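You operate a simulated robot arm through the tools that you are given. There is no shell and no other tool. Be economical: measure what you need, move in short steps, check, and stop when the job is done.

Carry out the task below with a simulated two-armed robot. There is one attempt and no reset: what you move stays moved.

## Task
Take the dark rock bar from the top of the tool chest and leave it on the side shelf of lift table three. Shut the chest drawer two. Fetch the white foam block and set it on top of the black plate on the papered end of the cabinet bench. Take the black foam block and leave it on the shelf 5 of the grey shelf unit. Fetch the blue foam block and set it on the shelf 4 of the grey shelf unit. Switch the cabinet fan switch on. Open the bottom store drawer. Do these in any order.

Only the result counts: the job must be done as asked and must still hold three seconds after the hand-in. Knocking over, shifting, dropping, spilling or breaking anything else fails it.

## Robot
Two 7-joint arms with two-finger parallel grippers on one trunk, on a base that drives. Base frame: it is fixed to the floor where the robot stands at the start and does not move with it; the origin is under the middle of the robot, x ahead of it, y to its left, z up. Readings come in m, degrees, newtons and seconds.
The left shoulder is at the start at [0.05, 0.165, 1.13], the right one opposite. With the tool pointing down near the work surface each hand reaches from about 0.1 to 0.6 m from the robot's upright axis, wherever it stands, measured 20 degrees to its own side. Places, roughly: black foam block (15x8x6 cm) [-2.7, 3.2, 0.6]; black plate [-3.25, 0.75, 1]; blue foam block (15x8x6 cm) [-2.5, 3.2, 0.6]; bottom store drawer [-12.7, 1.2, 0.4]; cabinet fan switch [-3.3, -0.7, 1.1]; chest drawer two [0.4, 0.2, 0.5]; dark rock bar [0.75, 0.25, 0.75]; shelf 4 of the grey shelf unit [-2.7, 3.2, 1.3]; shelf 5 of the grey shelf unit [-2.7, 3.2, 1.6]; side shelf of lift table three (15x16 cm) [-3.52, -2.22, 0.9]; white foam block (15x8x6 cm) [-3, 3.1, 1.6]. Payload 3.91 kg a hand.
Tool frame (each hand has its own): the origin (TCP) lies between the finger pads and is the grasp point; the fingertips stand 0.03 m ahead of it; z points along the fingers, y is the line along which they close. Largest opening 0.11 m; finger width 0.02, thickness 0.01; the body of the gripper, 0.048 by 0.112 m, starts 0.055 m behind the TCP.
Orientation is that of the tool frame in the base frame, as [roll, pitch, yaw] about the fixed x, y, z axes, in that order (R = Rz(yaw) Ry(pitch) Rx(roll)). With the fingers straight down and closing along the base's y, the tool's x points along the base's -x, its y along +y and its z along -z.

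## Interface
- The arms move only by the tool drive_tool. It takes "left_series", "right_series" or both (then of equal length, played together; a hand with none holds still); each is a list of rows, each a list of 3 entries, a list of its own where there are three numbers: the shift along the tool's x, y, z in m, then the turn, a rotation vector about the tool's x, y, z in degrees, then the gripper command, from -1 (shut) to 1 (fully open), values between in proportion. In form: [[[x, y, z], [rx, ry, rz], jaw], ...]. A call has 1 to 10 rows; each row is the pose to reach, as a shift and turn from the pose commanded when the call began, along the tool's axes at that moment. A row lasts 0.2 s, in which the tool goes at most 0.05 m and 8.6 degrees; a call with a longer step from one row to the next is refused whole, and so is a gripper value outside its range. Where a pose cannot be reached the arm comes as near as it can. A force on the tool above 40 N (or 10 N above the force at the start of the call, whichever is more), or a blocked arm, ends the call early, and 0.2 s more pass. The fingers move at their own pace (about 0.045 m/s each) and stop on an object; they squeeze with about 26 N. The grip force told is the motor's: it shows also when the fingers shut on nothing. Time passes only in rows, and 0.2 s behind the last, so rows that repeat a pose let the fingers close. It gives the time, the measured TCP pose, the force on the tool (base axes), the opening and the grip force at its end, in the units of the frame above (readings bear some noise), with the torque about the TCP (base axes, N m) and any sound that the robot's microphone picked up.
- Cameras (640 x 400 px; columns grow to the right, rows downward): "scene" is now at [0.1248, 0.0212, 1.2847]; the picture's right is [0.36, -0.93, 0.00], its down [-0.67, -0.26, -0.69] and it looks along [0.64, 0.25, -0.72] (base axes); focal length 214 px, centre (320, 200). "left" rides on the left gripper at [0.073, -0.017, -0.103] in its tool frame; the picture's right is [0.23, 0.97, 0.00], its down [-0.76, 0.18, -0.62] and it looks along [-0.61, 0.14, 0.78] (tool axes); focal length 222 px, centre (320, 200). "right" rides on the right gripper at [0.072, 0.017, -0.103] in its tool frame; the picture's right is [-0.23, 0.97, 0.00], its down [-0.76, -0.18, -0.62] and it looks along [-0.61, -0.14, 0.78] (tool axes); focal length 222 px, centre (320, 200). There is no depth. A picture from a camera that has moved, and an enlarged one, comes with that camera's place and axes in the base frame and with its lens. The place of the scene camera against the robot may be out by one fixed shift of up to 0.025 m in any direction.
- get_image(camera): a new picture of that camera. It takes no simulated time.
- move_column(by): slides the trunk up (or, below 0, down) by that many m; the arms and the scene camera ride with it, the base frame stays. It gives what a move gives, with no picture.
- base_move(legs): drives the robot by 1 to 6 legs, each [ahead, left, turn to the left] in m, m and degrees, along the robot's own axes; the way and the turn of a leg run together, so that a leg with both is an arc; at most 1.5 m and 180 degrees a leg. The arms and the cameras ride along, it lands a little off, and it stops where it bumps. It gives what a move gives.
- head_to(pan, tilt): turns the head with the scene camera to pan (to the left, within 80 degrees either way) and tilt (down, from -29 to 69), counted from straight ahead of the robot. It gives what a move gives.
- zoom(camera, box): a new picture of the part [left, top, right, bottom] of that camera's present view, enlarged. It takes no simulated time.
- close_job(): hands the job in; it is judged then, once.

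Work in short steps. Places have to be worked out from the pictures, the camera data and where the tool is seen: move nearer, look again, correct. Check each grasp and each placing, and mend what went wrong. You have 175 turns and 148 pictures in all, those below and enlarged ones among them. Open the grippers and draw the arms clear of the work before you hand the job in, unless the task says otherwise; then end with one line.

The tools are called after "Call:" as name(argument=value, ...) on one line, values as JSON. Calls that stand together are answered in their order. drive_tool: Moves the arms, as the interface text tells. Its arguments: {"type":"object","properties":{"left_series":{"type":"array","items":{"type":"array"}},"right_series":{"type":"array","items":{"type":"array"}}},"required":[]} The other tools are called the same way: move_column (by) slides the trunk up or down; base_move (legs) drives the base; head_to (pan, tilt) turns the head that bears the scene camera; get_image (camera) takes a picture; zoom (camera, box) takes an enlarged picture of a part of a camera's view; close_job () hands the job in.

At the start:

```text
t: 0.0
left_ee_pos: [0.3981, 0.372, 1.0818]
left_orientation: [-179.9, 0.1, -179.9]
left_force: [-0.5, 0.2, 0.6]
left_moment: [0.01, -0.03, 0.02]
left_grip_width: 0.1099
left_finger_force: 0.1
right_ee_pos: [0.4135, 0.0436, 1.0612]
right_orientation: [179.9, 0.0, 179.9]
right_force: [-0.2, 0.5, -0.3]
right_moment: [0.03, -0.01, -0.03]
right_grip_width: 0.1099
right_finger_force: 0.0
trunk travel left (down, up): [-0.35, 0.153]
robot x, y, heading: [-0.0016, 0.0025, 0.1]
head pan, tilt: [21.4, 46.3]
```

scene: 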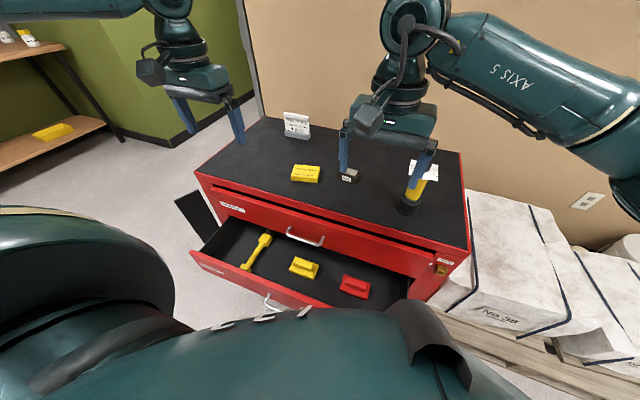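
right: 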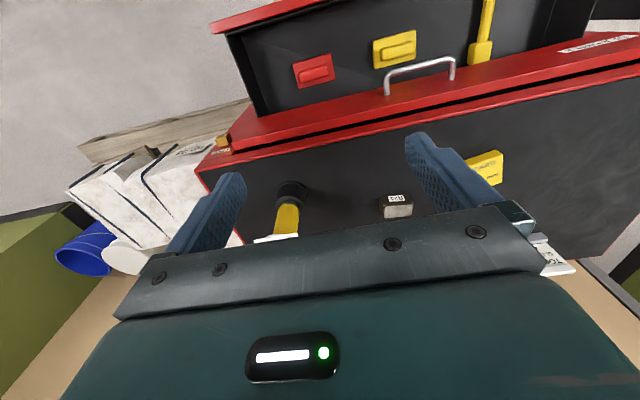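
left: 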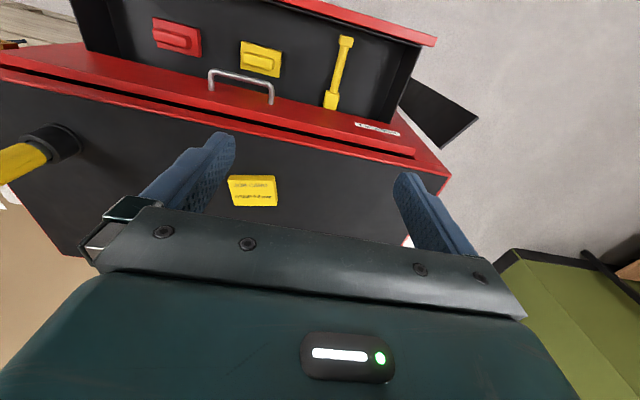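

I'll look closer at the chest top to identify the dark rock bar.

Call:
zoom(camera="scene", box=[270, 100, 470, 225])

Call:
zoom(camera="right", box=[220, 120, 540, 320])

```text
3.20 times, centred on (370, 162) of scene
camera zoom: at [0.1248, 0.0212, 1.2847], right [0.36, -0.93, 0.0], down [-0.67, -0.26, -0.69], along [0.64, 0.25, -0.72], focal length 686 px, centre (160, 320)
```

zoom: 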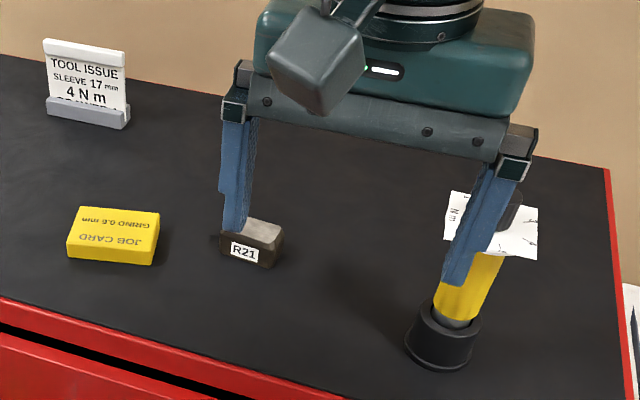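

```text
2.00 times, centred on (380, 220) of right
camera zoom: at [0.3413, 0.0595, 1.1648], right [0.23, 0.97, 0.0], down [0.76, -0.18, 0.62], along [0.61, -0.14, -0.78], focal length 444 px, centre (200, 160)
```

zoom: 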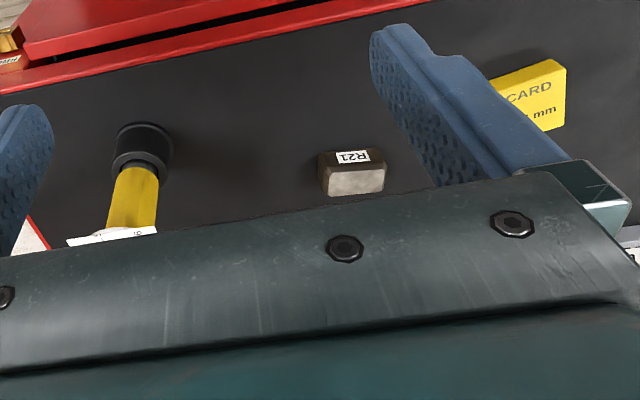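

The R21 block on the chest top is the rock bar candidate. Next I look down at the drawer to plan pushing it shut.

Call:
head_to(pan=15, tilt=62)

Call:
get_image(camera="scene")

```text
t: 0.8
left_ee_pos: [0.3986, 0.3713, 1.0807]
left_orientation: [179.9, 0.0, -179.9]
left_force: [0.8, 0.1, -0.6]
left_moment: [0.0, 0.02, -0.03]
left_grip_width: 0.1099
left_finger_force: 0.0
right_ee_pos: [0.4141, 0.0447, 1.0604]
right_orientation: [179.9, 0.1, -179.9]
right_force: [0.1, -0.2, 0.2]
right_moment: [0.01, 0.02, 0.01]
right_grip_width: 0.11
right_finger_force: 0.0
trunk travel left (down, up): [-0.35, 0.153]
robot x, y, heading: [-0.0013, 0.0018, 0.1]
head pan, tilt: [15.0, 62.0]
```

```text
142 pictures are left
camera scene: at [0.1123, 0.0086, 1.2648], right [0.26, -0.97, 0.0], down [-0.85, -0.23, -0.47], along [0.45, 0.12, -0.88], focal length 214 px, centre (320, 200)
```

scene: 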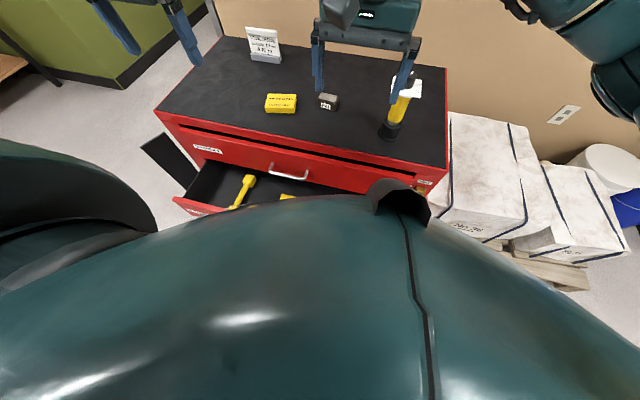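

The trunk hides the drawer front; estimate puts it around x≈0.31 with the chest front at about x≈0.58. I back up a bit to see it and get room.

Call:
base_move(legs=[[-0.3, 0, 0]])

Call:
head_to(pan=20, tilt=48)

Call:
get_image(camera="scene")

Call:
get_image(camera="left")

```text
t: 2.8
left_ee_pos: [0.0999, 0.3697, 1.0811]
left_orientation: [180.0, 0.0, 179.8]
left_force: [-0.6, -0.7, 0.2]
left_moment: [-0.01, 0.02, 0.0]
left_grip_width: 0.1099
left_finger_force: 0.0
right_ee_pos: [0.1158, 0.0416, 1.0613]
right_orientation: [179.9, -0.1, 179.7]
right_force: [-0.1, 0.0, 0.0]
right_moment: [0.0, -0.03, -0.04]
right_grip_width: 0.1099
right_finger_force: 0.0
trunk travel left (down, up): [-0.35, 0.153]
robot x, y, heading: [-0.2997, 0.0014, -0.1]
head pan, tilt: [15.0, 62.0]
```

```text
t: 3.6
left_ee_pos: [0.1012, 0.3694, 1.0806]
left_orientation: [-179.9, 0.0, 179.8]
left_force: [0.3, 0.5, 0.2]
left_moment: [-0.01, -0.04, 0.01]
left_grip_width: 0.1101
left_finger_force: 0.1
right_ee_pos: [0.1149, 0.0423, 1.0619]
right_orientation: [-179.9, 0.0, 179.7]
right_force: [0.7, 0.2, -0.3]
right_moment: [0.0, -0.01, -0.01]
right_grip_width: 0.1098
right_finger_force: 0.0
trunk travel left (down, up): [-0.35, 0.153]
robot x, y, heading: [-0.3001, 0.0019, -0.5]
head pan, tilt: [20.0, 48.0]
```

```text
141 pictures are left
camera scene: at [-0.1754, 0.0191, 1.2823], right [0.34, -0.94, 0.0], down [-0.7, -0.25, -0.67], along [0.63, 0.23, -0.74], focal length 214 px, centre (320, 200)
```

scene: 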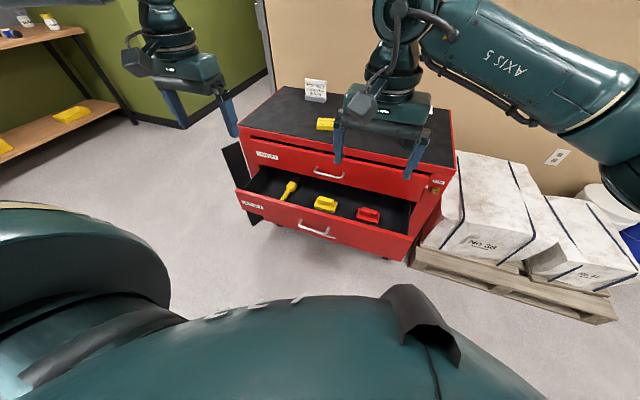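

```text
140 pictures are left
camera left: at [0.0268, 0.356, 1.1836], right [-0.22, 0.97, 0.0], down [0.76, 0.17, 0.62], along [0.61, 0.14, -0.78], focal length 222 px, centre (320, 200)
```

left: 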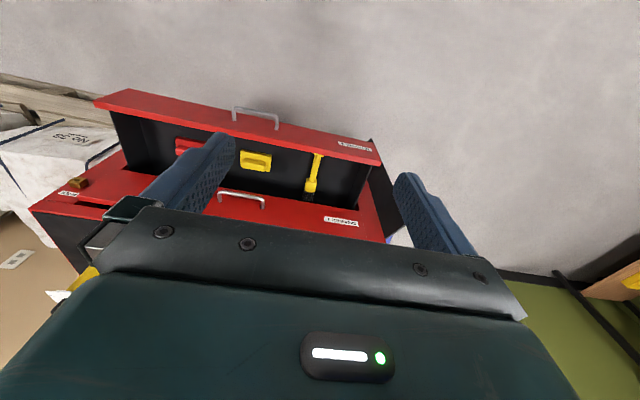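

Handle of drawer two is near x≈0.29, y≈0.21, z≈0.52, front panel x≈0.33. I lower the trunk and tilt the left hand forward for pushing.

Call:
move_column(by=-0.3)

Call:
drive_tool(left_series=[[[0, 0, 0.03], [0, -8, 0], -1], [[0, 0, 0.06], [0, -16, 0], -1], [[0, 0, 0.09], [0, -24, 0], -1], [[0, 0, 0.12], [0, -32, 0], -1], [[0, 0, 0.15], [0, -40, 0], -1], [[0, 0, 0.18], [0, -48, 0], -1], [[0, 0, 0.21], [0, -52, 0], -1], [[0, 0, 0.24], [0, -55, 0], -1]])

Call:
get_image(camera="left")

Call:
get_image(camera="scene")

```text
t: 6.6
left_ee_pos: [0.1005, 0.3707, 0.7811]
left_orientation: [180.0, 0.0, 179.8]
left_force: [0.2, 0.2, 0.0]
left_moment: [-0.01, -0.02, -0.02]
left_grip_width: 0.1099
left_finger_force: 0.0
right_ee_pos: [0.1148, 0.0426, 0.7606]
right_orientation: [-179.9, 0.0, 179.8]
right_force: [0.2, 0.7, -0.3]
right_moment: [0.0, -0.03, 0.02]
right_grip_width: 0.1099
right_finger_force: 0.1
trunk travel left (down, up): [-0.05, 0.453]
robot x, y, heading: [-0.2977, 0.0003, -0.7]
head pan, tilt: [20.0, 48.0]
```

```text
t: 8.4
left_ee_pos: [0.1009, 0.3713, 0.5414]
left_orientation: [179.7, 55.2, 179.6]
left_force: [-0.3, 0.1, 0.2]
left_moment: [-0.01, 0.0, -0.01]
left_grip_width: 0.0
left_finger_force: 26.3
right_ee_pos: [0.115, 0.0426, 0.7615]
right_orientation: [-179.9, -0.1, 179.7]
right_force: [0.3, -0.1, 0.3]
right_moment: [0.0, 0.0, 0.01]
right_grip_width: 0.1101
right_finger_force: 0.0
trunk travel left (down, up): [-0.05, 0.453]
robot x, y, heading: [-0.2984, -0.0004, -0.4]
head pan, tilt: [20.0, 48.0]
```

```text
139 pictures are left
camera left: at [-0.0264, 0.3575, 0.54], right [-0.13, 0.97, -0.18], down [-0.07, 0.18, 0.98], along [0.99, 0.14, 0.05], focal length 222 px, centre (320, 200)
```

left: 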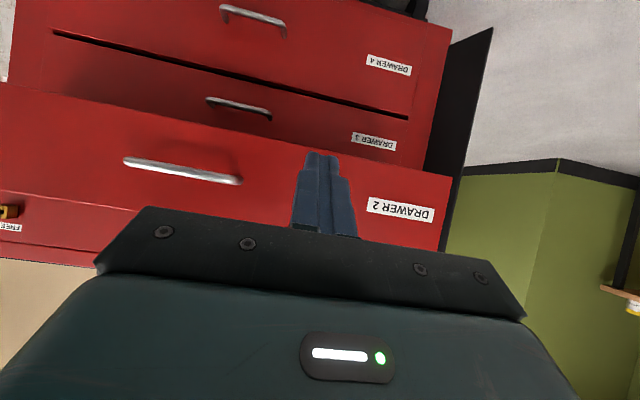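

```text
138 pictures are left
camera scene: at [-0.1754, 0.0191, 0.9824], right [0.34, -0.94, 0.0], down [-0.7, -0.25, -0.67], along [0.63, 0.23, -0.74], focal length 214 px, centre (320, 200)
```

scene: 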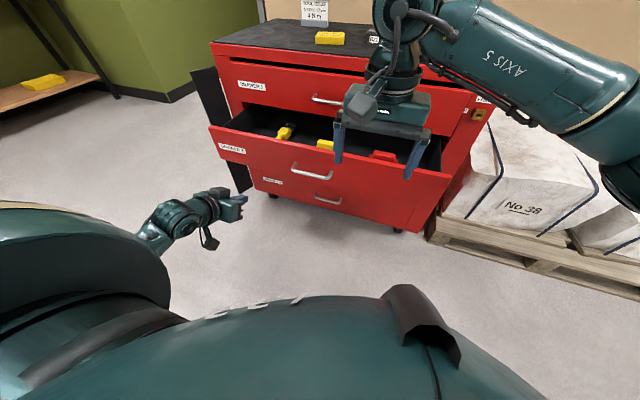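

Fingers are aligned with drawer two's panel, between handle and label. Drive 0.15 forward, then push with the arm.

Call:
base_move(legs=[[0.15, 0, 0]])

Call:
drive_tool(left_series=[[[-0.017, -0.02, 0.025], [0, 0, 0], -1], [[-0.034, -0.03, 0.05], [0, 0, 0], -1], [[-0.052, -0.03, 0.074], [0, 0, 0], -1], [[-0.069, -0.03, 0.098], [0, 0, 0], -1], [[-0.086, -0.03, 0.123], [0, 0, 0], -1], [[-0.103, -0.03, 0.147], [0, 0, 0], -1], [[-0.12, -0.03, 0.172], [0, 0, 0], -1], [[-0.138, -0.03, 0.197], [0, 0, 0], -1], [[-0.155, -0.03, 0.221], [0, 0, 0], -1], [[-0.172, -0.03, 0.246], [0, 0, 0], -1]])

Call:
get_image(camera="scene")

```text
t: 9.8
left_ee_pos: [0.2492, 0.371, 0.5407]
left_orientation: [-180.0, 54.9, 179.8]
left_force: [0.0, 0.7, 0.5]
left_moment: [0.03, 0.02, 0.01]
left_grip_width: 0.0
left_finger_force: 26.0
right_ee_pos: [0.2628, 0.041, 0.7619]
right_orientation: [-180.0, 0.0, 179.9]
right_force: [1.0, 0.2, 0.1]
right_moment: [0.01, -0.03, 0.0]
right_grip_width: 0.11
right_finger_force: 0.1
trunk travel left (down, up): [-0.05, 0.453]
robot x, y, heading: [-0.1529, -0.0008, -0.5]
head pan, tilt: [20.0, 48.0]
```

```text
t: 11.4
left_ee_pos: [0.4506, 0.3405, 0.5402]
left_orientation: [180.0, 54.5, 179.7]
left_force: [-22.3, -3.0, 11.9]
left_moment: [0.03, -0.18, -0.14]
left_grip_width: 0.0
left_finger_force: 25.5
right_ee_pos: [0.2613, 0.0427, 0.7624]
right_orientation: [-180.0, 0.0, 179.8]
right_force: [-0.4, -0.5, -0.2]
right_moment: [0.0, 0.03, 0.0]
right_grip_width: 0.1098
right_finger_force: 0.0
trunk travel left (down, up): [-0.05, 0.453]
robot x, y, heading: [-0.1541, 0.0011, -0.2]
head pan, tilt: [20.0, 48.0]
stopped in row 8 (left hand): the force on the tool passed its limit at 123 N (the readings are from after the stop); the commanded pose is now the measured one
```

```text
137 pictures are left
camera scene: at [-0.0296, 0.0182, 0.9828], right [0.34, -0.94, 0.0], down [-0.7, -0.25, -0.67], along [0.63, 0.23, -0.74], focal length 214 px, centre (320, 200)
```

scene: 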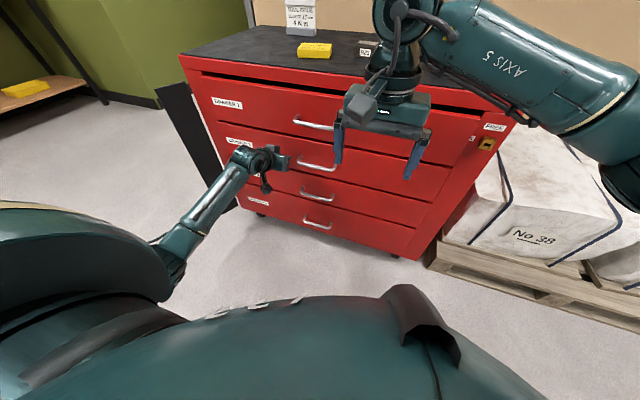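

The drawer appears shut (hard stop at full travel). Zoom to verify it's flush.

Call:
zoom(camera="scene", box=[170, 50, 510, 270])

Call:
get_image(camera="left")

```text
1.82 times, centred on (340, 160) of scene
camera zoom: at [-0.0296, 0.0182, 0.9828], right [0.34, -0.94, 0.0], down [-0.7, -0.25, -0.67], along [0.63, 0.23, -0.74], focal length 390 px, centre (284, 273)
```

zoom: 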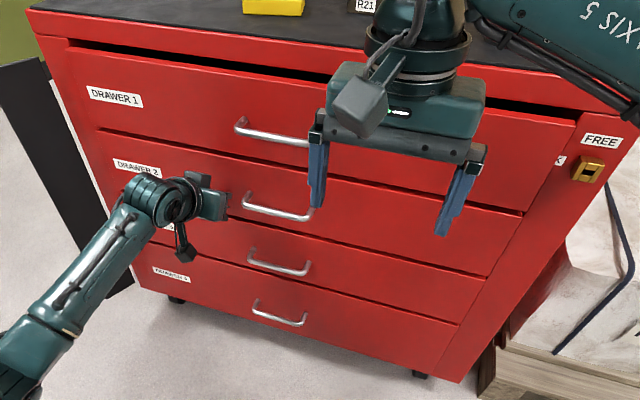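

```text
135 pictures are left
camera left: at [0.3225, 0.3273, 0.5416], right [-0.13, 0.97, -0.18], down [-0.06, 0.18, 0.98], along [0.99, 0.14, 0.04], focal length 222 px, centre (320, 200)
```

left: 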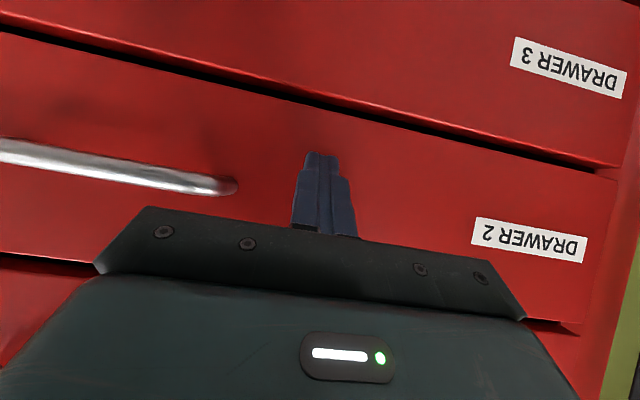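

Drawer 2 is flush with the others. Withdraw the left hand, set it upright again.

Call:
drive_tool(left_series=[[[0.027, 0, -0.039], [0, 0, 0], -1], [[0.055, 0, -0.078], [0, 0, 0], -1], [[0.086, 0, -0.123], [0, 0, 0], -1], [[0.061, 0, -0.14], [0, 8, 0], -1], [[0.036, 0, -0.157], [0, 16, 0], -1], [[0.011, 0, -0.175], [0, 24, 0], 0], [[-0.013, 0, -0.192], [0, 32, 0], 1], [[-0.038, 0, -0.209], [0, 40, 0], 1], [[-0.062, 0, -0.226], [0, 48, 0], 1], [[-0.087, 0, -0.243], [0, 54.7, 0], 1]])

Call:
move_column(by=0.3)

Call:
get_image(camera="scene")

Call:
get_image(camera="right")

```text
refused: row 3 steps farther than a row can; nothing moved
```

```text
t: 14.4
left_ee_pos: [0.4515, 0.3425, 0.8374]
left_orientation: [-179.8, 54.2, 179.9]
left_force: [0.2, -1.0, -0.2]
left_moment: [-0.03, -0.02, 0.0]
left_grip_width: 0.0
left_finger_force: 25.8
right_ee_pos: [0.2638, 0.0427, 1.0597]
right_orientation: [-180.0, 0.0, 179.8]
right_force: [-0.2, 1.0, 0.3]
right_moment: [-0.02, 0.03, -0.05]
right_grip_width: 0.1099
right_finger_force: 0.0
trunk travel left (down, up): [-0.35, 0.153]
robot x, y, heading: [-0.15, -0.0005, -0.0]
head pan, tilt: [20.0, 48.0]
```

```text
134 pictures are left
camera scene: at [-0.0277, 0.0188, 1.2823], right [0.34, -0.94, 0.0], down [-0.7, -0.25, -0.67], along [0.63, 0.23, -0.74], focal length 214 px, centre (320, 200)
```

scene: 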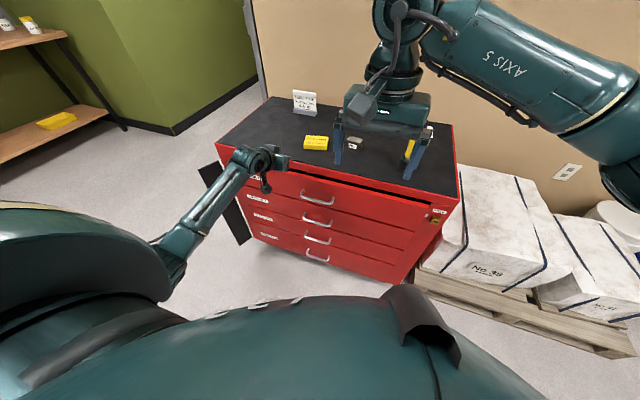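

```text
133 pictures are left
camera right: at [0.1899, 0.0588, 1.1643], right [0.23, 0.97, 0.0], down [0.76, -0.18, 0.62], along [0.61, -0.14, -0.78], focal length 222 px, centre (320, 200)
```

right: 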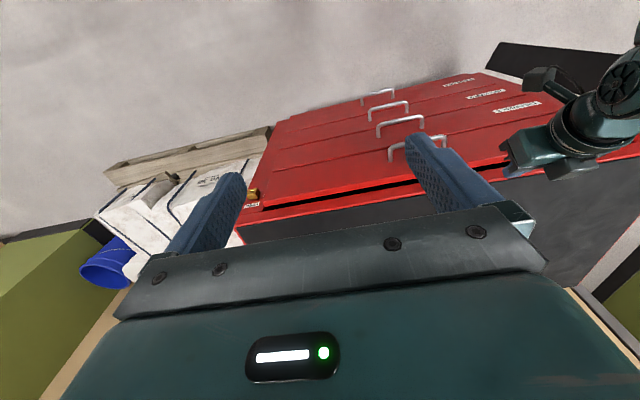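

The bar triangulates to about (0.616, 0.127), chest top z≈0.85. I withdraw the left hand backward, then upright and up.

Call:
drive_tool(left_series=[[[0.027, 0, -0.039], [0, 0, 0], -1], [[0.054, 0, -0.078], [0, 0, 0], -1], [[0.081, 0, -0.117], [0, 0, 0], -1], [[0.057, 0, -0.134], [0, 8, 0], -1], [[0.033, 0, -0.151], [0, 16, 0], -1], [[0.009, 0, -0.168], [0, 24, 0], 0], [[-0.015, 0, -0.185], [0, 32, 0], 1], [[-0.039, 0, -0.202], [0, 40, 0], 1], [[-0.062, 0, -0.219], [0, 48, 0], 1], [[-0.086, 0, -0.236], [0, 54.3, 0], 1]])

```text
t: 16.6
left_ee_pos: [0.3088, 0.3396, 1.0458]
left_orientation: [-180.0, -0.2, 180.0]
left_force: [-0.2, -0.5, -0.5]
left_moment: [0.02, -0.01, -0.01]
left_grip_width: 0.1033
left_finger_force: 0.2
right_ee_pos: [0.2627, 0.042, 1.0601]
right_orientation: [180.0, 0.1, 179.8]
right_force: [-0.4, -0.4, 0.4]
right_moment: [-0.02, 0.01, -0.04]
right_grip_width: 0.11
right_finger_force: 0.1
trunk travel left (down, up): [-0.35, 0.153]
robot x, y, heading: [-0.1511, -0.0053, -0.1]
head pan, tilt: [20.0, 48.0]
```

Now drive so the right hand is near the bar.

Call:
base_move(legs=[[0.25, 0.09, 0]])

Call:
get_image(camera="right")

```text
t: 18.5
left_ee_pos: [0.5608, 0.429, 1.0445]
left_orientation: [180.0, -0.1, 179.8]
left_force: [-0.3, -0.1, 1.2]
left_moment: [0.02, 0.04, 0.0]
left_grip_width: 0.1101
left_finger_force: 0.0
right_ee_pos: [0.5132, 0.1321, 1.0596]
right_orientation: [180.0, -0.1, 179.7]
right_force: [-0.2, -1.1, 0.3]
right_moment: [0.01, -0.04, 0.0]
right_grip_width: 0.1099
right_finger_force: 0.1
trunk travel left (down, up): [-0.35, 0.153]
robot x, y, heading: [0.0976, 0.0931, -0.2]
head pan, tilt: [20.0, 48.0]
```

```text
132 pictures are left
camera right: at [0.4403, 0.1486, 1.1642], right [0.23, 0.97, 0.0], down [0.76, -0.18, 0.62], along [0.61, -0.14, -0.78], focal length 222 px, centre (320, 200)
```

right: 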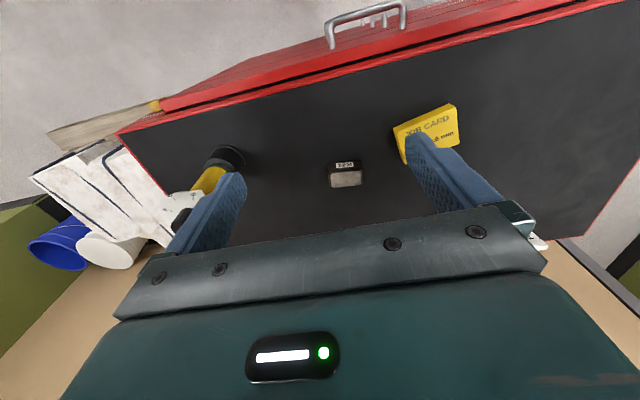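

Bar now triangulates to (0.66, 0.143), top z≈0.82. Move the right hand above it.

Call:
drive_tool(right_series=[[[-0.045, 0.004, 0.0], [0, 0, 0], 1], [[-0.09, 0.008, 0.02], [0, 0, 0], 1], [[-0.12, 0.011, 0.055], [0, 0, 0], 1], [[-0.145, 0.011, 0.095], [0, 0, 0], 1], [[-0.145, 0.011, 0.11], [0, 0, 0], 1]])

Call:
get_image(camera="right")

Call:
get_image(camera="scene")

```text
t: 19.7
left_ee_pos: [0.5601, 0.4291, 1.0447]
left_orientation: [-179.9, 0.0, 179.9]
left_force: [0.0, 0.0, 0.4]
left_moment: [0.02, -0.02, 0.0]
left_grip_width: 0.1099
left_finger_force: 0.1
right_ee_pos: [0.6581, 0.1407, 0.9483]
right_orientation: [-179.9, 0.0, 179.8]
right_force: [-0.9, 1.1, -0.2]
right_moment: [-0.02, 0.01, 0.03]
right_grip_width: 0.1098
right_finger_force: 0.2
trunk travel left (down, up): [-0.35, 0.153]
robot x, y, heading: [0.1006, 0.0881, -0.2]
head pan, tilt: [20.0, 48.0]
```

```text
131 pictures are left
camera right: at [0.5849, 0.1573, 1.0527], right [0.23, 0.97, 0.0], down [0.76, -0.18, 0.62], along [0.61, -0.14, -0.78], focal length 222 px, centre (320, 200)
```

right: 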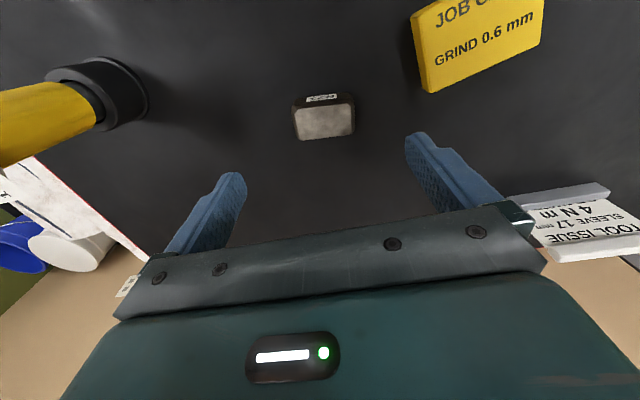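

```text
130 pictures are left
camera scene: at [0.2222, 0.1085, 1.2824], right [0.34, -0.94, 0.0], down [-0.7, -0.25, -0.67], along [0.63, 0.23, -0.74], focal length 214 px, centre (320, 200)
```

scene: 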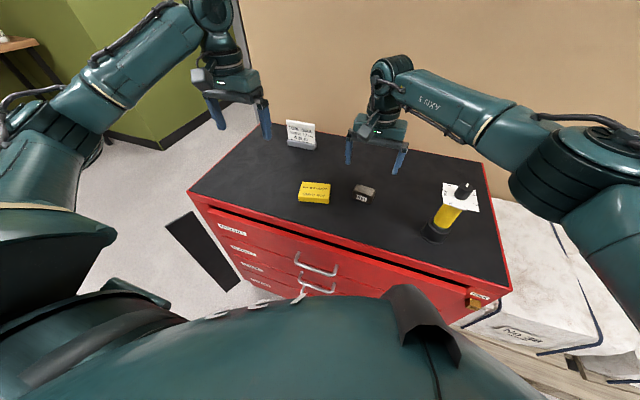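

Bar is centred in y; descend 6 cm and forward slightly, look again.

Call:
drive_tool(right_series=[[[-0.008, 0.0, 0.03], [0, 0, 0], 1], [[-0.015, 0.0, 0.06], [0, 0, 0], 1]])

Call:
get_image(camera="right")

Call:
zoom(camera="scene", box=[320, 100, 440, 220])

```text
t: 20.3
left_ee_pos: [0.5597, 0.429, 1.0456]
left_orientation: [180.0, -0.1, 179.8]
left_force: [-1.3, 0.1, -0.1]
left_moment: [-0.02, 0.0, 0.04]
left_grip_width: 0.1101
left_finger_force: 0.0
right_ee_pos: [0.6725, 0.1408, 0.8886]
right_orientation: [-179.9, 0.0, 179.9]
right_force: [-0.1, -0.3, 0.0]
right_moment: [0.04, -0.01, -0.02]
right_grip_width: 0.1097
right_finger_force: 0.0
trunk travel left (down, up): [-0.35, 0.153]
robot x, y, heading: [0.098, 0.0923, -0.0]
head pan, tilt: [20.0, 48.0]
```

```text
129 pictures are left
camera right: at [0.5997, 0.1577, 0.9932], right [0.23, 0.97, 0.0], down [0.76, -0.18, 0.62], along [0.61, -0.14, -0.78], focal length 222 px, centre (320, 200)
```

right: 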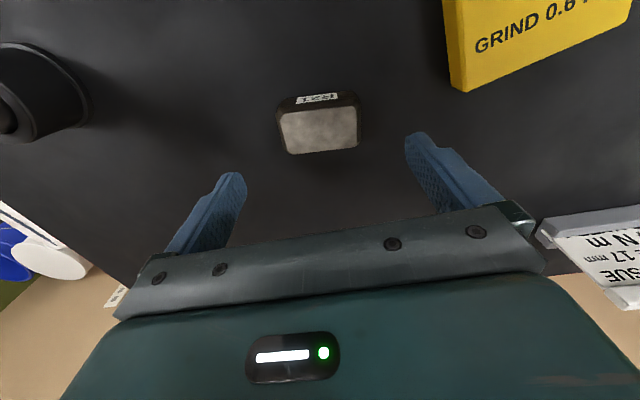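

```text
3.33 times, centred on (380, 160) of scene
camera zoom: at [0.2224, 0.1088, 1.2824], right [0.34, -0.94, 0.0], down [-0.7, -0.25, -0.67], along [0.63, 0.23, -0.74], focal length 715 px, centre (120, 333)
```

zoom: 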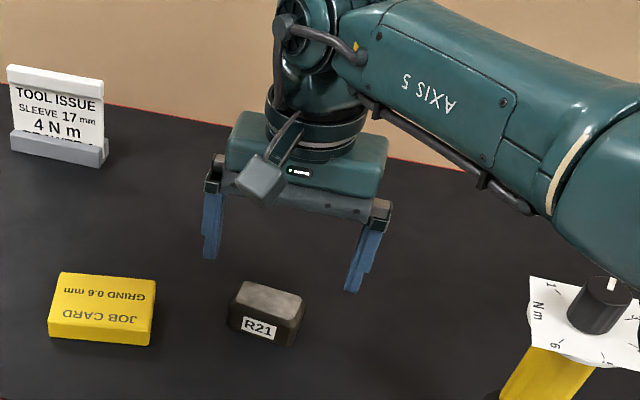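

Centre on the bar holds (~x 0.67, y 0.141). Descend 4 cm more and recheck depth.

Call:
drive_tool(right_series=[[[0.0, 0.0, 0.02], [0, 0, 0], 1], [[0.0, 0.0, 0.04], [0, 0, 0], 1]])

Call:
get_image(camera="right")

Call:
zoom(camera="scene", box=[320, 100, 440, 220])

```text
t: 20.9
left_ee_pos: [0.5604, 0.4295, 1.0435]
left_orientation: [180.0, -0.1, 179.8]
left_force: [1.1, 0.0, 0.3]
left_moment: [-0.02, -0.02, -0.01]
left_grip_width: 0.1102
left_finger_force: 0.0
right_ee_pos: [0.6732, 0.1435, 0.85]
right_orientation: [-179.9, 0.1, 179.8]
right_force: [0.3, 0.4, 0.2]
right_moment: [-0.03, -0.01, -0.03]
right_grip_width: 0.11
right_finger_force: 0.0
trunk travel left (down, up): [-0.35, 0.153]
robot x, y, heading: [0.0974, 0.0915, -0.2]
head pan, tilt: [20.0, 48.0]
```

```text
127 pictures are left
camera right: at [0.6, 0.1589, 0.9526], right [0.23, 0.97, 0.0], down [0.76, -0.18, 0.62], along [0.61, -0.14, -0.78], focal length 222 px, centre (320, 200)
```

right: 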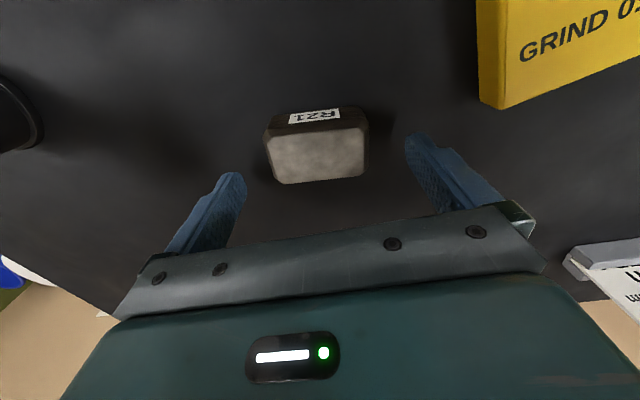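

```text
3.33 times, centred on (380, 160) of scene
camera zoom: at [0.2223, 0.1087, 1.2824], right [0.34, -0.94, 0.0], down [-0.7, -0.25, -0.67], along [0.63, 0.23, -0.74], focal length 715 px, centre (120, 333)
```

zoom: 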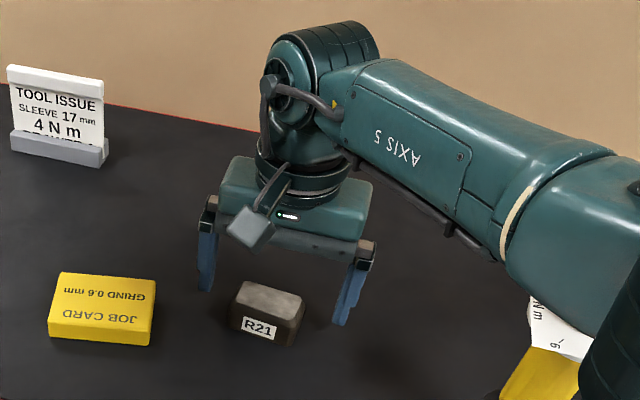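

Bar top ≈0.798, centre ≈(0.678, 0.139). Descend to TCP z≈0.797 and close.

Call:
drive_tool(right_series=[[[-0.005, -0.003, 0.027], [0, 0, 0], 1], [[-0.005, -0.003, 0.053], [0, 0, 0], 1], [[-0.005, -0.003, 0.053], [0, 0, 0], -1], [[-0.005, -0.003, 0.053], [0, 0, 0], -1], [[-0.005, -0.003, 0.053], [0, 0, 0], -1], [[-0.005, -0.003, 0.053], [0, 0, 0], -1]])

Call:
get_image(camera="right")

```text
t: 21.3
left_ee_pos: [0.5595, 0.4297, 1.0441]
left_orientation: [-179.9, -0.1, 179.7]
left_force: [1.4, -0.3, 0.4]
left_moment: [0.01, 0.04, 0.01]
left_grip_width: 0.1098
left_finger_force: 0.1
right_ee_pos: [0.6768, 0.1401, 0.8335]
right_orientation: [-179.9, -0.3, 179.8]
right_force: [-8.6, -0.1, 14.4]
right_moment: [-0.57, 0.18, -0.25]
right_grip_width: 0.1096
right_finger_force: 0.1
right hand out of reach, approached as far as the arm can: row 2
trunk travel left (down, up): [-0.35, 0.153]
robot x, y, heading: [0.0982, 0.0887, -0.0]
head pan, tilt: [20.0, 48.0]
stopped in row 2 (right hand): the force on the tool passed its limit at 58 N (the readings are from after the stop); the commanded pose is now the measured one
```

```text
125 pictures are left
camera right: at [0.6045, 0.158, 0.9382], right [0.23, 0.97, 0.0], down [0.76, -0.18, 0.62], along [0.6, -0.14, -0.79], focal length 222 px, centre (320, 200)
```

right: 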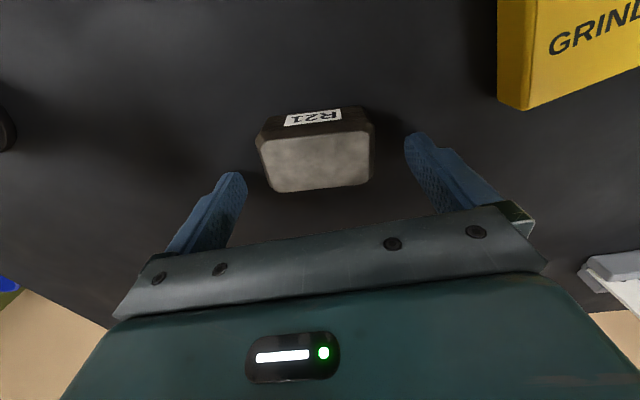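

Something resisted at tip z≈0.80. Check the scene for what is touching.

Call:
get_image(camera="scene")

Call:
zoom(camera="scene", box=[320, 130, 480, 260])

```text
124 pictures are left
camera scene: at [0.2217, 0.1087, 1.2826], right [0.34, -0.94, 0.0], down [-0.7, -0.25, -0.67], along [0.63, 0.23, -0.74], focal length 214 px, centre (320, 200)
```

scene: 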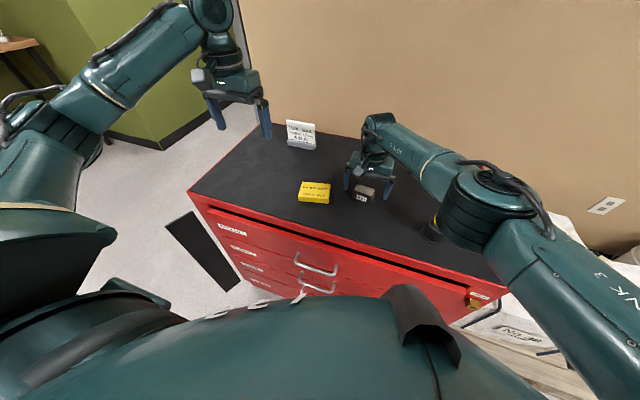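

```text
3.08 times, centred on (400, 195) of scene
camera zoom: at [0.2217, 0.1087, 1.2826], right [0.34, -0.94, 0.0], down [-0.7, -0.25, -0.67], along [0.63, 0.23, -0.74], focal length 660 px, centre (74, 215)
```

zoom: 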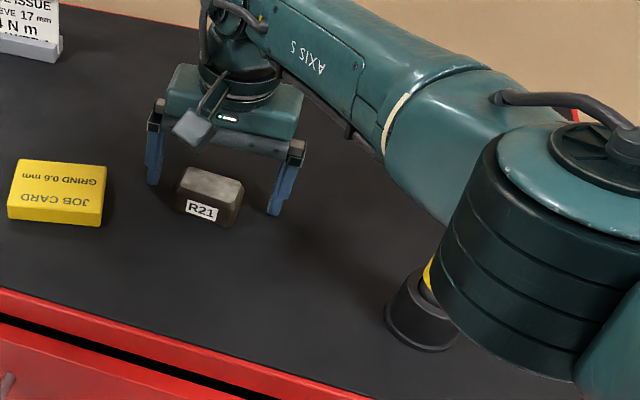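

The right elbow is over the yellow tool. I lift straight back up and out, and check that the tool is undisturbed.

Call:
drive_tool(right_series=[[[0, 0.0, -0.04], [0, 0, 0], 1], [[0.0, 0.0, -0.08], [0, 0, 0], 1], [[0.0, 0.0, -0.12], [0, 0, 0], 1], [[0.02, 0.0, -0.16], [0, 0, 0], 1], [[0.05, 0.0, -0.2], [0, 0, 0], 1], [[0.09, 0.0, -0.22], [0, 0, 0], 1], [[0.13, 0.0, -0.23], [0, 0, 0], 1], [[0.17, 0.0, -0.23], [0, 0, 0], 1]])

Call:
zoom(camera="scene", box=[270, 100, 510, 260])

```text
t: 23.1
left_ee_pos: [0.5603, 0.4299, 1.0451]
left_orientation: [179.9, -0.1, 179.8]
left_force: [0.4, -0.9, -0.5]
left_moment: [-0.01, 0.02, 0.01]
left_grip_width: 0.1102
left_finger_force: 0.1
right_ee_pos: [0.5089, 0.1419, 1.0627]
right_orientation: [-179.9, -0.2, 179.7]
right_force: [-0.4, 0.3, -0.6]
right_moment: [-0.01, 0.02, 0.04]
right_grip_width: 0.1099
right_finger_force: 0.2
trunk travel left (down, up): [-0.35, 0.153]
robot x, y, heading: [0.0996, 0.0892, -0.1]
head pan, tilt: [20.0, 48.0]
```

```text
2.50 times, centred on (390, 180) of scene
camera zoom: at [0.222, 0.1085, 1.2824], right [0.34, -0.94, 0.0], down [-0.7, -0.25, -0.67], along [0.63, 0.23, -0.74], focal length 536 px, centre (145, 250)
```

zoom: 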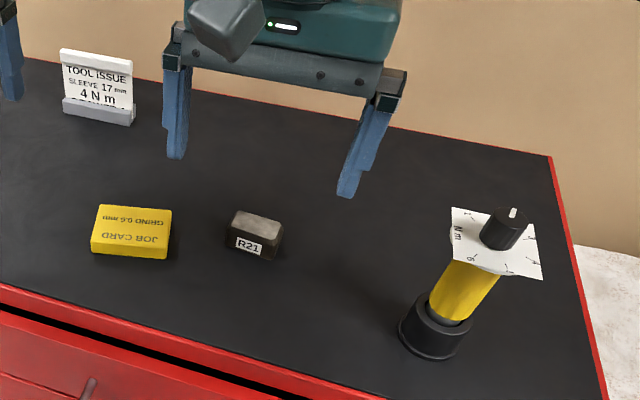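

Re-deriving scale from the successive pictures: bar top is ≈0.845 and chest top ≈0.80, so the fingertip had just touched the chest top; nothing moved. I'll use the left hand (its elbow is clear of the yellow tool): raise the right hand, then shift base.

Call:
drive_tool(right_series=[[[0.03, 0.0, -0.03], [0, 0, 0], 1], [[0.06, 0.0, -0.06], [0, 0, 0], 1], [[0.09, 0.0, -0.08], [0, 0, 0], 1]])

Call:
base_move(legs=[[0.0, -0.12, 0]])

Call:
get_image(camera="left")

```text
t: 23.9
left_ee_pos: [0.5601, 0.4285, 1.0447]
left_orientation: [180.0, -0.1, 179.8]
left_force: [-0.8, 0.8, -0.4]
left_moment: [-0.03, 0.0, -0.02]
left_grip_width: 0.1097
left_finger_force: 0.1
right_ee_pos: [0.4193, 0.1439, 1.1433]
right_orientation: [-179.8, -0.2, 179.7]
right_force: [-0.3, -0.4, 0.4]
right_moment: [-0.03, 0.01, 0.0]
right_grip_width: 0.1099
right_finger_force: 0.1
trunk travel left (down, up): [-0.35, 0.153]
robot x, y, heading: [0.0986, 0.0888, -0.3]
head pan, tilt: [20.0, 48.0]
```

```text
t: 25.6
left_ee_pos: [0.5607, 0.3085, 1.0449]
left_orientation: [180.0, -0.1, 179.7]
left_force: [0.0, -1.1, 0.2]
left_moment: [0.01, 0.01, 0.02]
left_grip_width: 0.11
left_finger_force: 0.0
right_ee_pos: [0.4192, 0.0229, 1.1421]
right_orientation: [-180.0, -0.2, 179.7]
right_force: [0.5, 0.0, -1.0]
right_moment: [0.04, 0.02, 0.0]
right_grip_width: 0.1098
right_finger_force: 0.1
trunk travel left (down, up): [-0.35, 0.153]
robot x, y, heading: [0.0986, -0.0314, -0.2]
head pan, tilt: [20.0, 48.0]
```

```text
121 pictures are left
camera left: at [0.4867, 0.2947, 1.1476], right [-0.22, 0.97, 0.0], down [0.76, 0.17, 0.62], along [0.61, 0.14, -0.78], focal length 222 px, centre (320, 200)
```

left: 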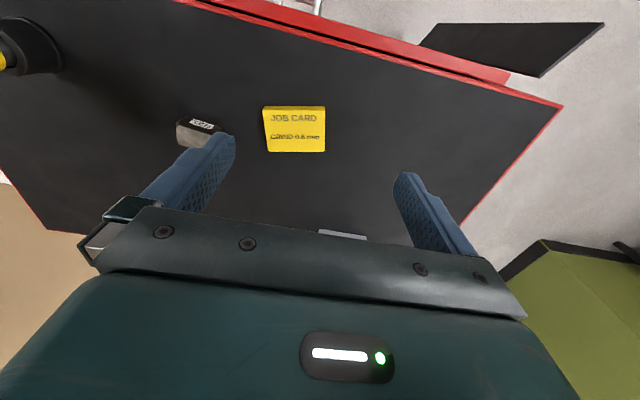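

Bar consistent with (0.65, 0.145). Move the left hand above it at z≈0.92.

Call:
drive_tool(left_series=[[[-0.02, -0.04, 0.0], [0, 0, 0], 1], [[-0.04, -0.08, 0.0], [0, 0, 0], 1], [[-0.06, -0.12, 0.01], [0, 0, 0], 1], [[-0.08, -0.155, 0.03], [0, 0, 0], 1], [[-0.092, -0.165, 0.07], [0, 0, 0], 1], [[-0.092, -0.165, 0.105], [0, 0, 0], 1], [[-0.092, -0.165, 0.125], [0, 0, 0], 1]])

Call:
get_image(camera="left")

Call:
get_image(camera="scene")

```text
t: 27.2
left_ee_pos: [0.6509, 0.1416, 0.9202]
left_orientation: [-179.9, -0.1, 179.6]
left_force: [0.7, 0.1, 2.1]
left_moment: [0.0, 0.01, 0.01]
left_grip_width: 0.11
left_finger_force: 0.1
right_ee_pos: [0.4191, 0.0236, 1.1421]
right_orientation: [-179.9, -0.2, 179.8]
right_force: [-0.7, -0.2, -1.0]
right_moment: [0.03, -0.01, -0.01]
right_grip_width: 0.11
right_finger_force: 0.1
trunk travel left (down, up): [-0.35, 0.153]
robot x, y, heading: [0.0954, -0.0312, -0.2]
head pan, tilt: [20.0, 48.0]
```

```text
120 pictures are left
camera left: at [0.5777, 0.1291, 1.0234], right [-0.22, 0.97, 0.0], down [0.76, 0.17, 0.62], along [0.61, 0.14, -0.78], focal length 222 px, centre (320, 200)
```

left: 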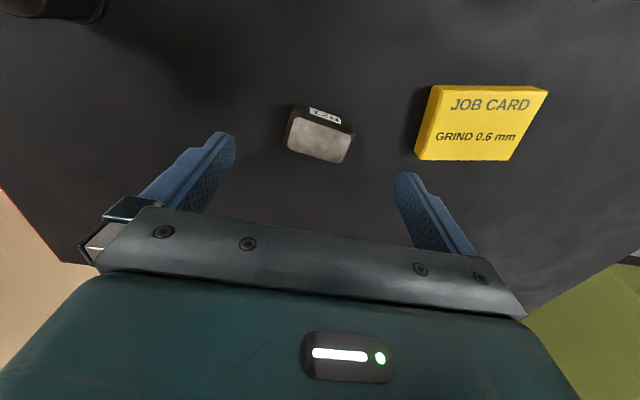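

```text
119 pictures are left
camera scene: at [0.2219, -0.0117, 1.2824], right [0.34, -0.94, 0.0], down [-0.7, -0.25, -0.67], along [0.63, 0.23, -0.74], focal length 214 px, centre (320, 200)
```

scene: 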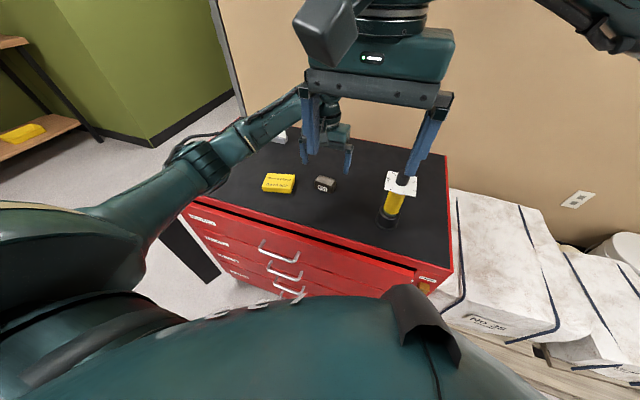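

Centre is (0.654, 0.148). Descend to TCP z 0.840 (tip ~6 mm above the chest top) and close.

Call:
drive_tool(left_series=[[[-0.003, 0.005, 0.03], [0, 0, 0], 1], [[-0.003, 0.005, 0.06], [0, 0, 0], 1], [[-0.003, 0.005, 0.08], [0, 0, 0], 1], [[-0.003, 0.005, 0.08], [0, 0, 0], 0], [[-0.003, 0.005, 0.08], [0, 0, 0], -1], [[-0.003, 0.005, 0.08], [0, 0, 0], -1], [[-0.003, 0.005, 0.08], [0, 0, 0], -1], [[-0.003, 0.005, 0.08], [0, 0, 0], -1], [[-0.003, 0.005, 0.08], [0, 0, 0], -1]])

Call:
get_image(camera="left")

```text
t: 29.2
left_ee_pos: [0.6542, 0.148, 0.84]
left_orientation: [-180.0, -0.3, 179.7]
left_force: [0.1, -0.3, 0.1]
left_moment: [0.03, 0.0, 0.0]
left_grip_width: 0.063
left_finger_force: 26.0
right_ee_pos: [0.4199, 0.0237, 1.1427]
right_orientation: [-180.0, -0.3, 179.6]
right_force: [0.3, 0.1, 0.8]
right_moment: [-0.03, 0.01, 0.04]
right_grip_width: 0.1099
right_finger_force: 0.1
trunk travel left (down, up): [-0.35, 0.153]
robot x, y, heading: [0.0992, -0.0305, -0.3]
head pan, tilt: [20.0, 48.0]
```

```text
118 pictures are left
camera left: at [0.5813, 0.1335, 0.9429], right [-0.22, 0.97, 0.0], down [0.76, 0.17, 0.62], along [0.61, 0.14, -0.78], focal length 222 px, centre (320, 200)
```

left: 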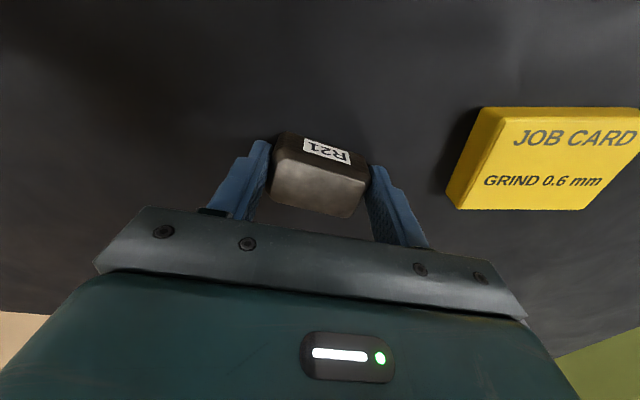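

Gripped (width 0.063). Lift and draw it back toward the robot.

Call:
drive_tool(left_series=[[[0, 0, -0.03], [0, 0, 0], -1], [[0, 0, -0.07], [0, 0, 0], -1], [[0, 0, -0.11], [0, 0, 0], -1], [[0.01, 0.01, -0.15], [0, 0, 0], -1], [[0.04, 0.03, -0.18], [0, 0, 0], -1], [[0.08, 0.05, -0.2], [0, 0, 0], -1], [[0.12, 0.07, -0.21], [0, 0, 0], -1], [[0.16, 0.09, -0.21], [0, 0, 0], -1]])

Call:
get_image(camera="left")

```text
t: 31.0
left_ee_pos: [0.4914, 0.2389, 1.0515]
left_orientation: [-180.0, -0.1, 179.8]
left_force: [-0.2, 0.5, -1.4]
left_moment: [0.0, 0.02, 0.0]
left_grip_width: 0.0629
left_finger_force: 26.2
right_ee_pos: [0.4195, 0.0229, 1.1432]
right_orientation: [180.0, -0.1, 179.7]
right_force: [0.6, 0.0, 1.0]
right_moment: [-0.02, 0.0, 0.02]
right_grip_width: 0.1097
right_finger_force: 0.0
trunk travel left (down, up): [-0.35, 0.153]
robot x, y, heading: [0.0969, -0.032, 0.0]
head pan, tilt: [20.0, 48.0]
```

```text
117 pictures are left
camera left: at [0.4187, 0.2252, 1.1541], right [-0.22, 0.97, 0.0], down [0.76, 0.17, 0.62], along [0.6, 0.14, -0.78], focal length 222 px, centre (320, 200)
```

left: 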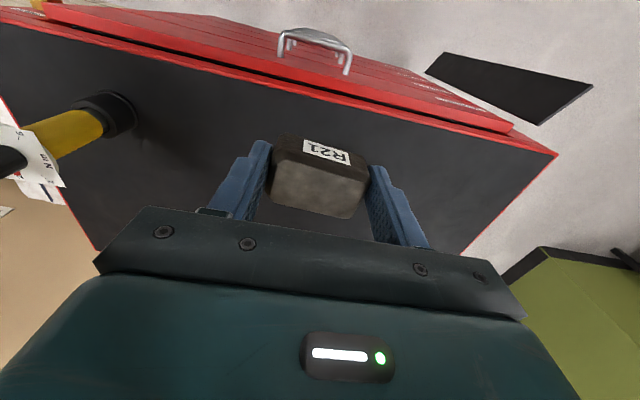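

Bar held. Back away and turn around to survey the room.

Call:
base_move(legs=[[-0.6, 0, 0], [0, 0, 180]])

Call:
head_to(pan=0, tilt=15)

Call:
get_image(camera="scene")

Call:
head_to(pan=60, tilt=15)

Call:
get_image(camera="scene")

Call:
head_to(pan=-60, tilt=15)

Call:
get_image(camera="scene")

```text
t: 38.7
left_ee_pos: [-0.7458, 0.3253, 1.0616]
left_orientation: [-179.3, 0.8, -92.7]
left_force: [1.1, 0.5, -2.4]
left_moment: [-0.05, -0.01, -0.01]
left_grip_width: 0.0625
left_finger_force: 26.2
right_ee_pos: [-0.6051, 0.2803, 1.1461]
right_orientation: [178.9, 0.1, -78.1]
right_force: [0.4, -0.3, -0.2]
right_moment: [-0.04, 0.01, -0.01]
right_grip_width: 0.11
right_finger_force: 0.1
trunk travel left (down, up): [-0.35, 0.153]
robot x, y, heading: [-0.5015, -0.0218, 101.5]
head pan, tilt: [20.0, 48.0]
stopped in leg 2: the robot was blocked; the commanded pose is now the measured one
```

```text
t: 39.7
left_ee_pos: [-0.747, 0.326, 1.0607]
left_orientation: [-179.3, 0.6, -92.4]
left_force: [-0.5, 0.5, -1.4]
left_moment: [-0.01, -0.01, -0.01]
left_grip_width: 0.0624
left_finger_force: 25.7
right_ee_pos: [-0.6061, 0.2804, 1.1457]
right_orientation: [178.8, 0.1, -78.1]
right_force: [0.1, 0.5, 0.2]
right_moment: [0.01, -0.01, -0.01]
right_grip_width: 0.1102
right_finger_force: 0.2
trunk travel left (down, up): [-0.35, 0.153]
robot x, y, heading: [-0.5036, -0.0233, 101.9]
head pan, tilt: [0.0, 15.0]
```

```text
116 pictures are left
camera scene: at [-0.486, 0.09, 1.3336], right [0.98, 0.21, -0.02], down [0.03, -0.25, -0.97], along [-0.21, 0.94, -0.25], focal length 214 px, centre (320, 200)
```

scene: 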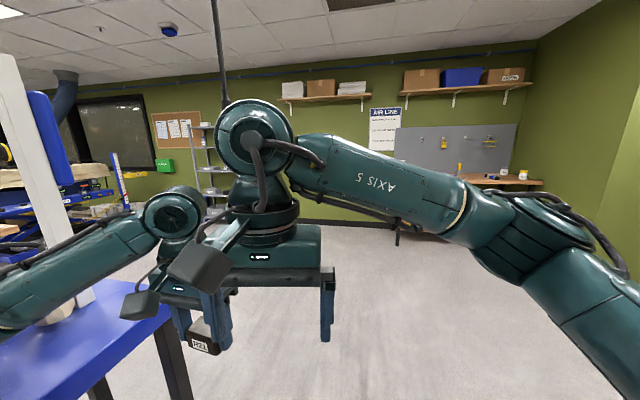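

```text
t: 41.0
left_ee_pos: [-0.7455, 0.3255, 1.0589]
left_orientation: [-179.3, 0.5, -92.6]
left_force: [0.5, -0.1, -2.8]
left_moment: [0.03, -0.02, 0.0]
left_grip_width: 0.0626
left_finger_force: 26.0
right_ee_pos: [-0.6056, 0.2816, 1.1462]
right_orientation: [178.9, 0.1, -78.1]
right_force: [0.1, -0.3, -0.6]
right_moment: [0.0, 0.02, 0.03]
right_grip_width: 0.1102
right_finger_force: 0.1
trunk travel left (down, up): [-0.35, 0.153]
robot x, y, heading: [-0.5016, -0.0204, 101.8]
head pan, tilt: [60.0, 15.0]
```

```text
115 pictures are left
camera scene: at [-0.5554, 0.0275, 1.3352], right [0.31, 0.95, -0.01], down [0.23, -0.08, -0.97], along [-0.92, 0.3, -0.24], focal length 214 px, centre (320, 200)
```

scene: 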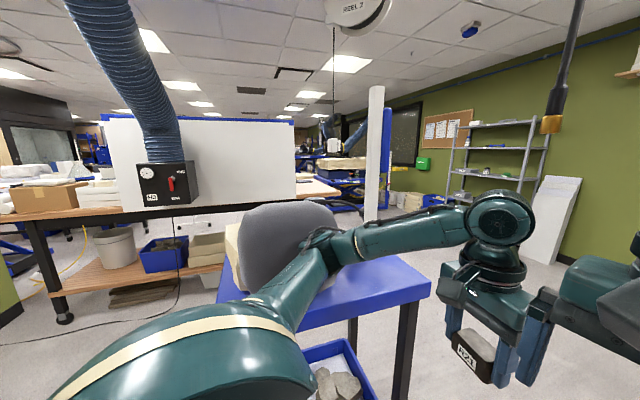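

```text
t: 43.0
left_ee_pos: [-0.7446, 0.3248, 1.059]
left_orientation: [-179.2, 0.5, -92.5]
left_force: [-0.2, -0.3, -0.9]
left_moment: [0.02, -0.02, 0.0]
left_grip_width: 0.0624
left_finger_force: 26.3
right_ee_pos: [-0.6066, 0.2806, 1.1454]
right_orientation: [178.8, 0.1, -78.1]
right_force: [0.2, 0.7, 0.0]
right_moment: [-0.03, 0.03, -0.02]
right_grip_width: 0.11
right_finger_force: 0.0
trunk travel left (down, up): [-0.35, 0.153]
robot x, y, heading: [-0.5014, -0.0194, 102.2]
head pan, tilt: [-60.0, 15.0]
```

```text
114 pictures are left
camera scene: at [-0.3973, 0.0608, 1.3318], right [0.67, -0.74, -0.01], down [-0.21, -0.17, -0.96], along [0.71, 0.65, -0.27], focal length 214 px, centre (320, 200)
```

scene: 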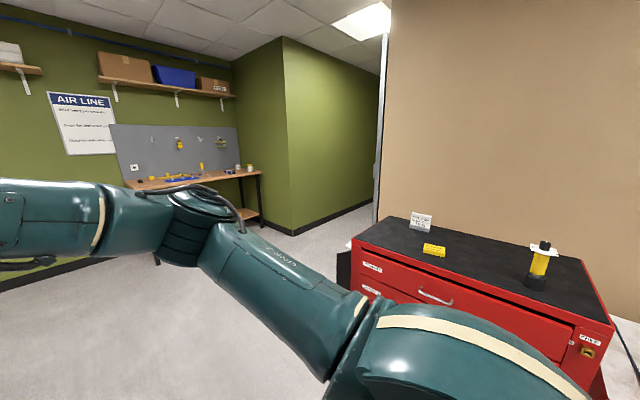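

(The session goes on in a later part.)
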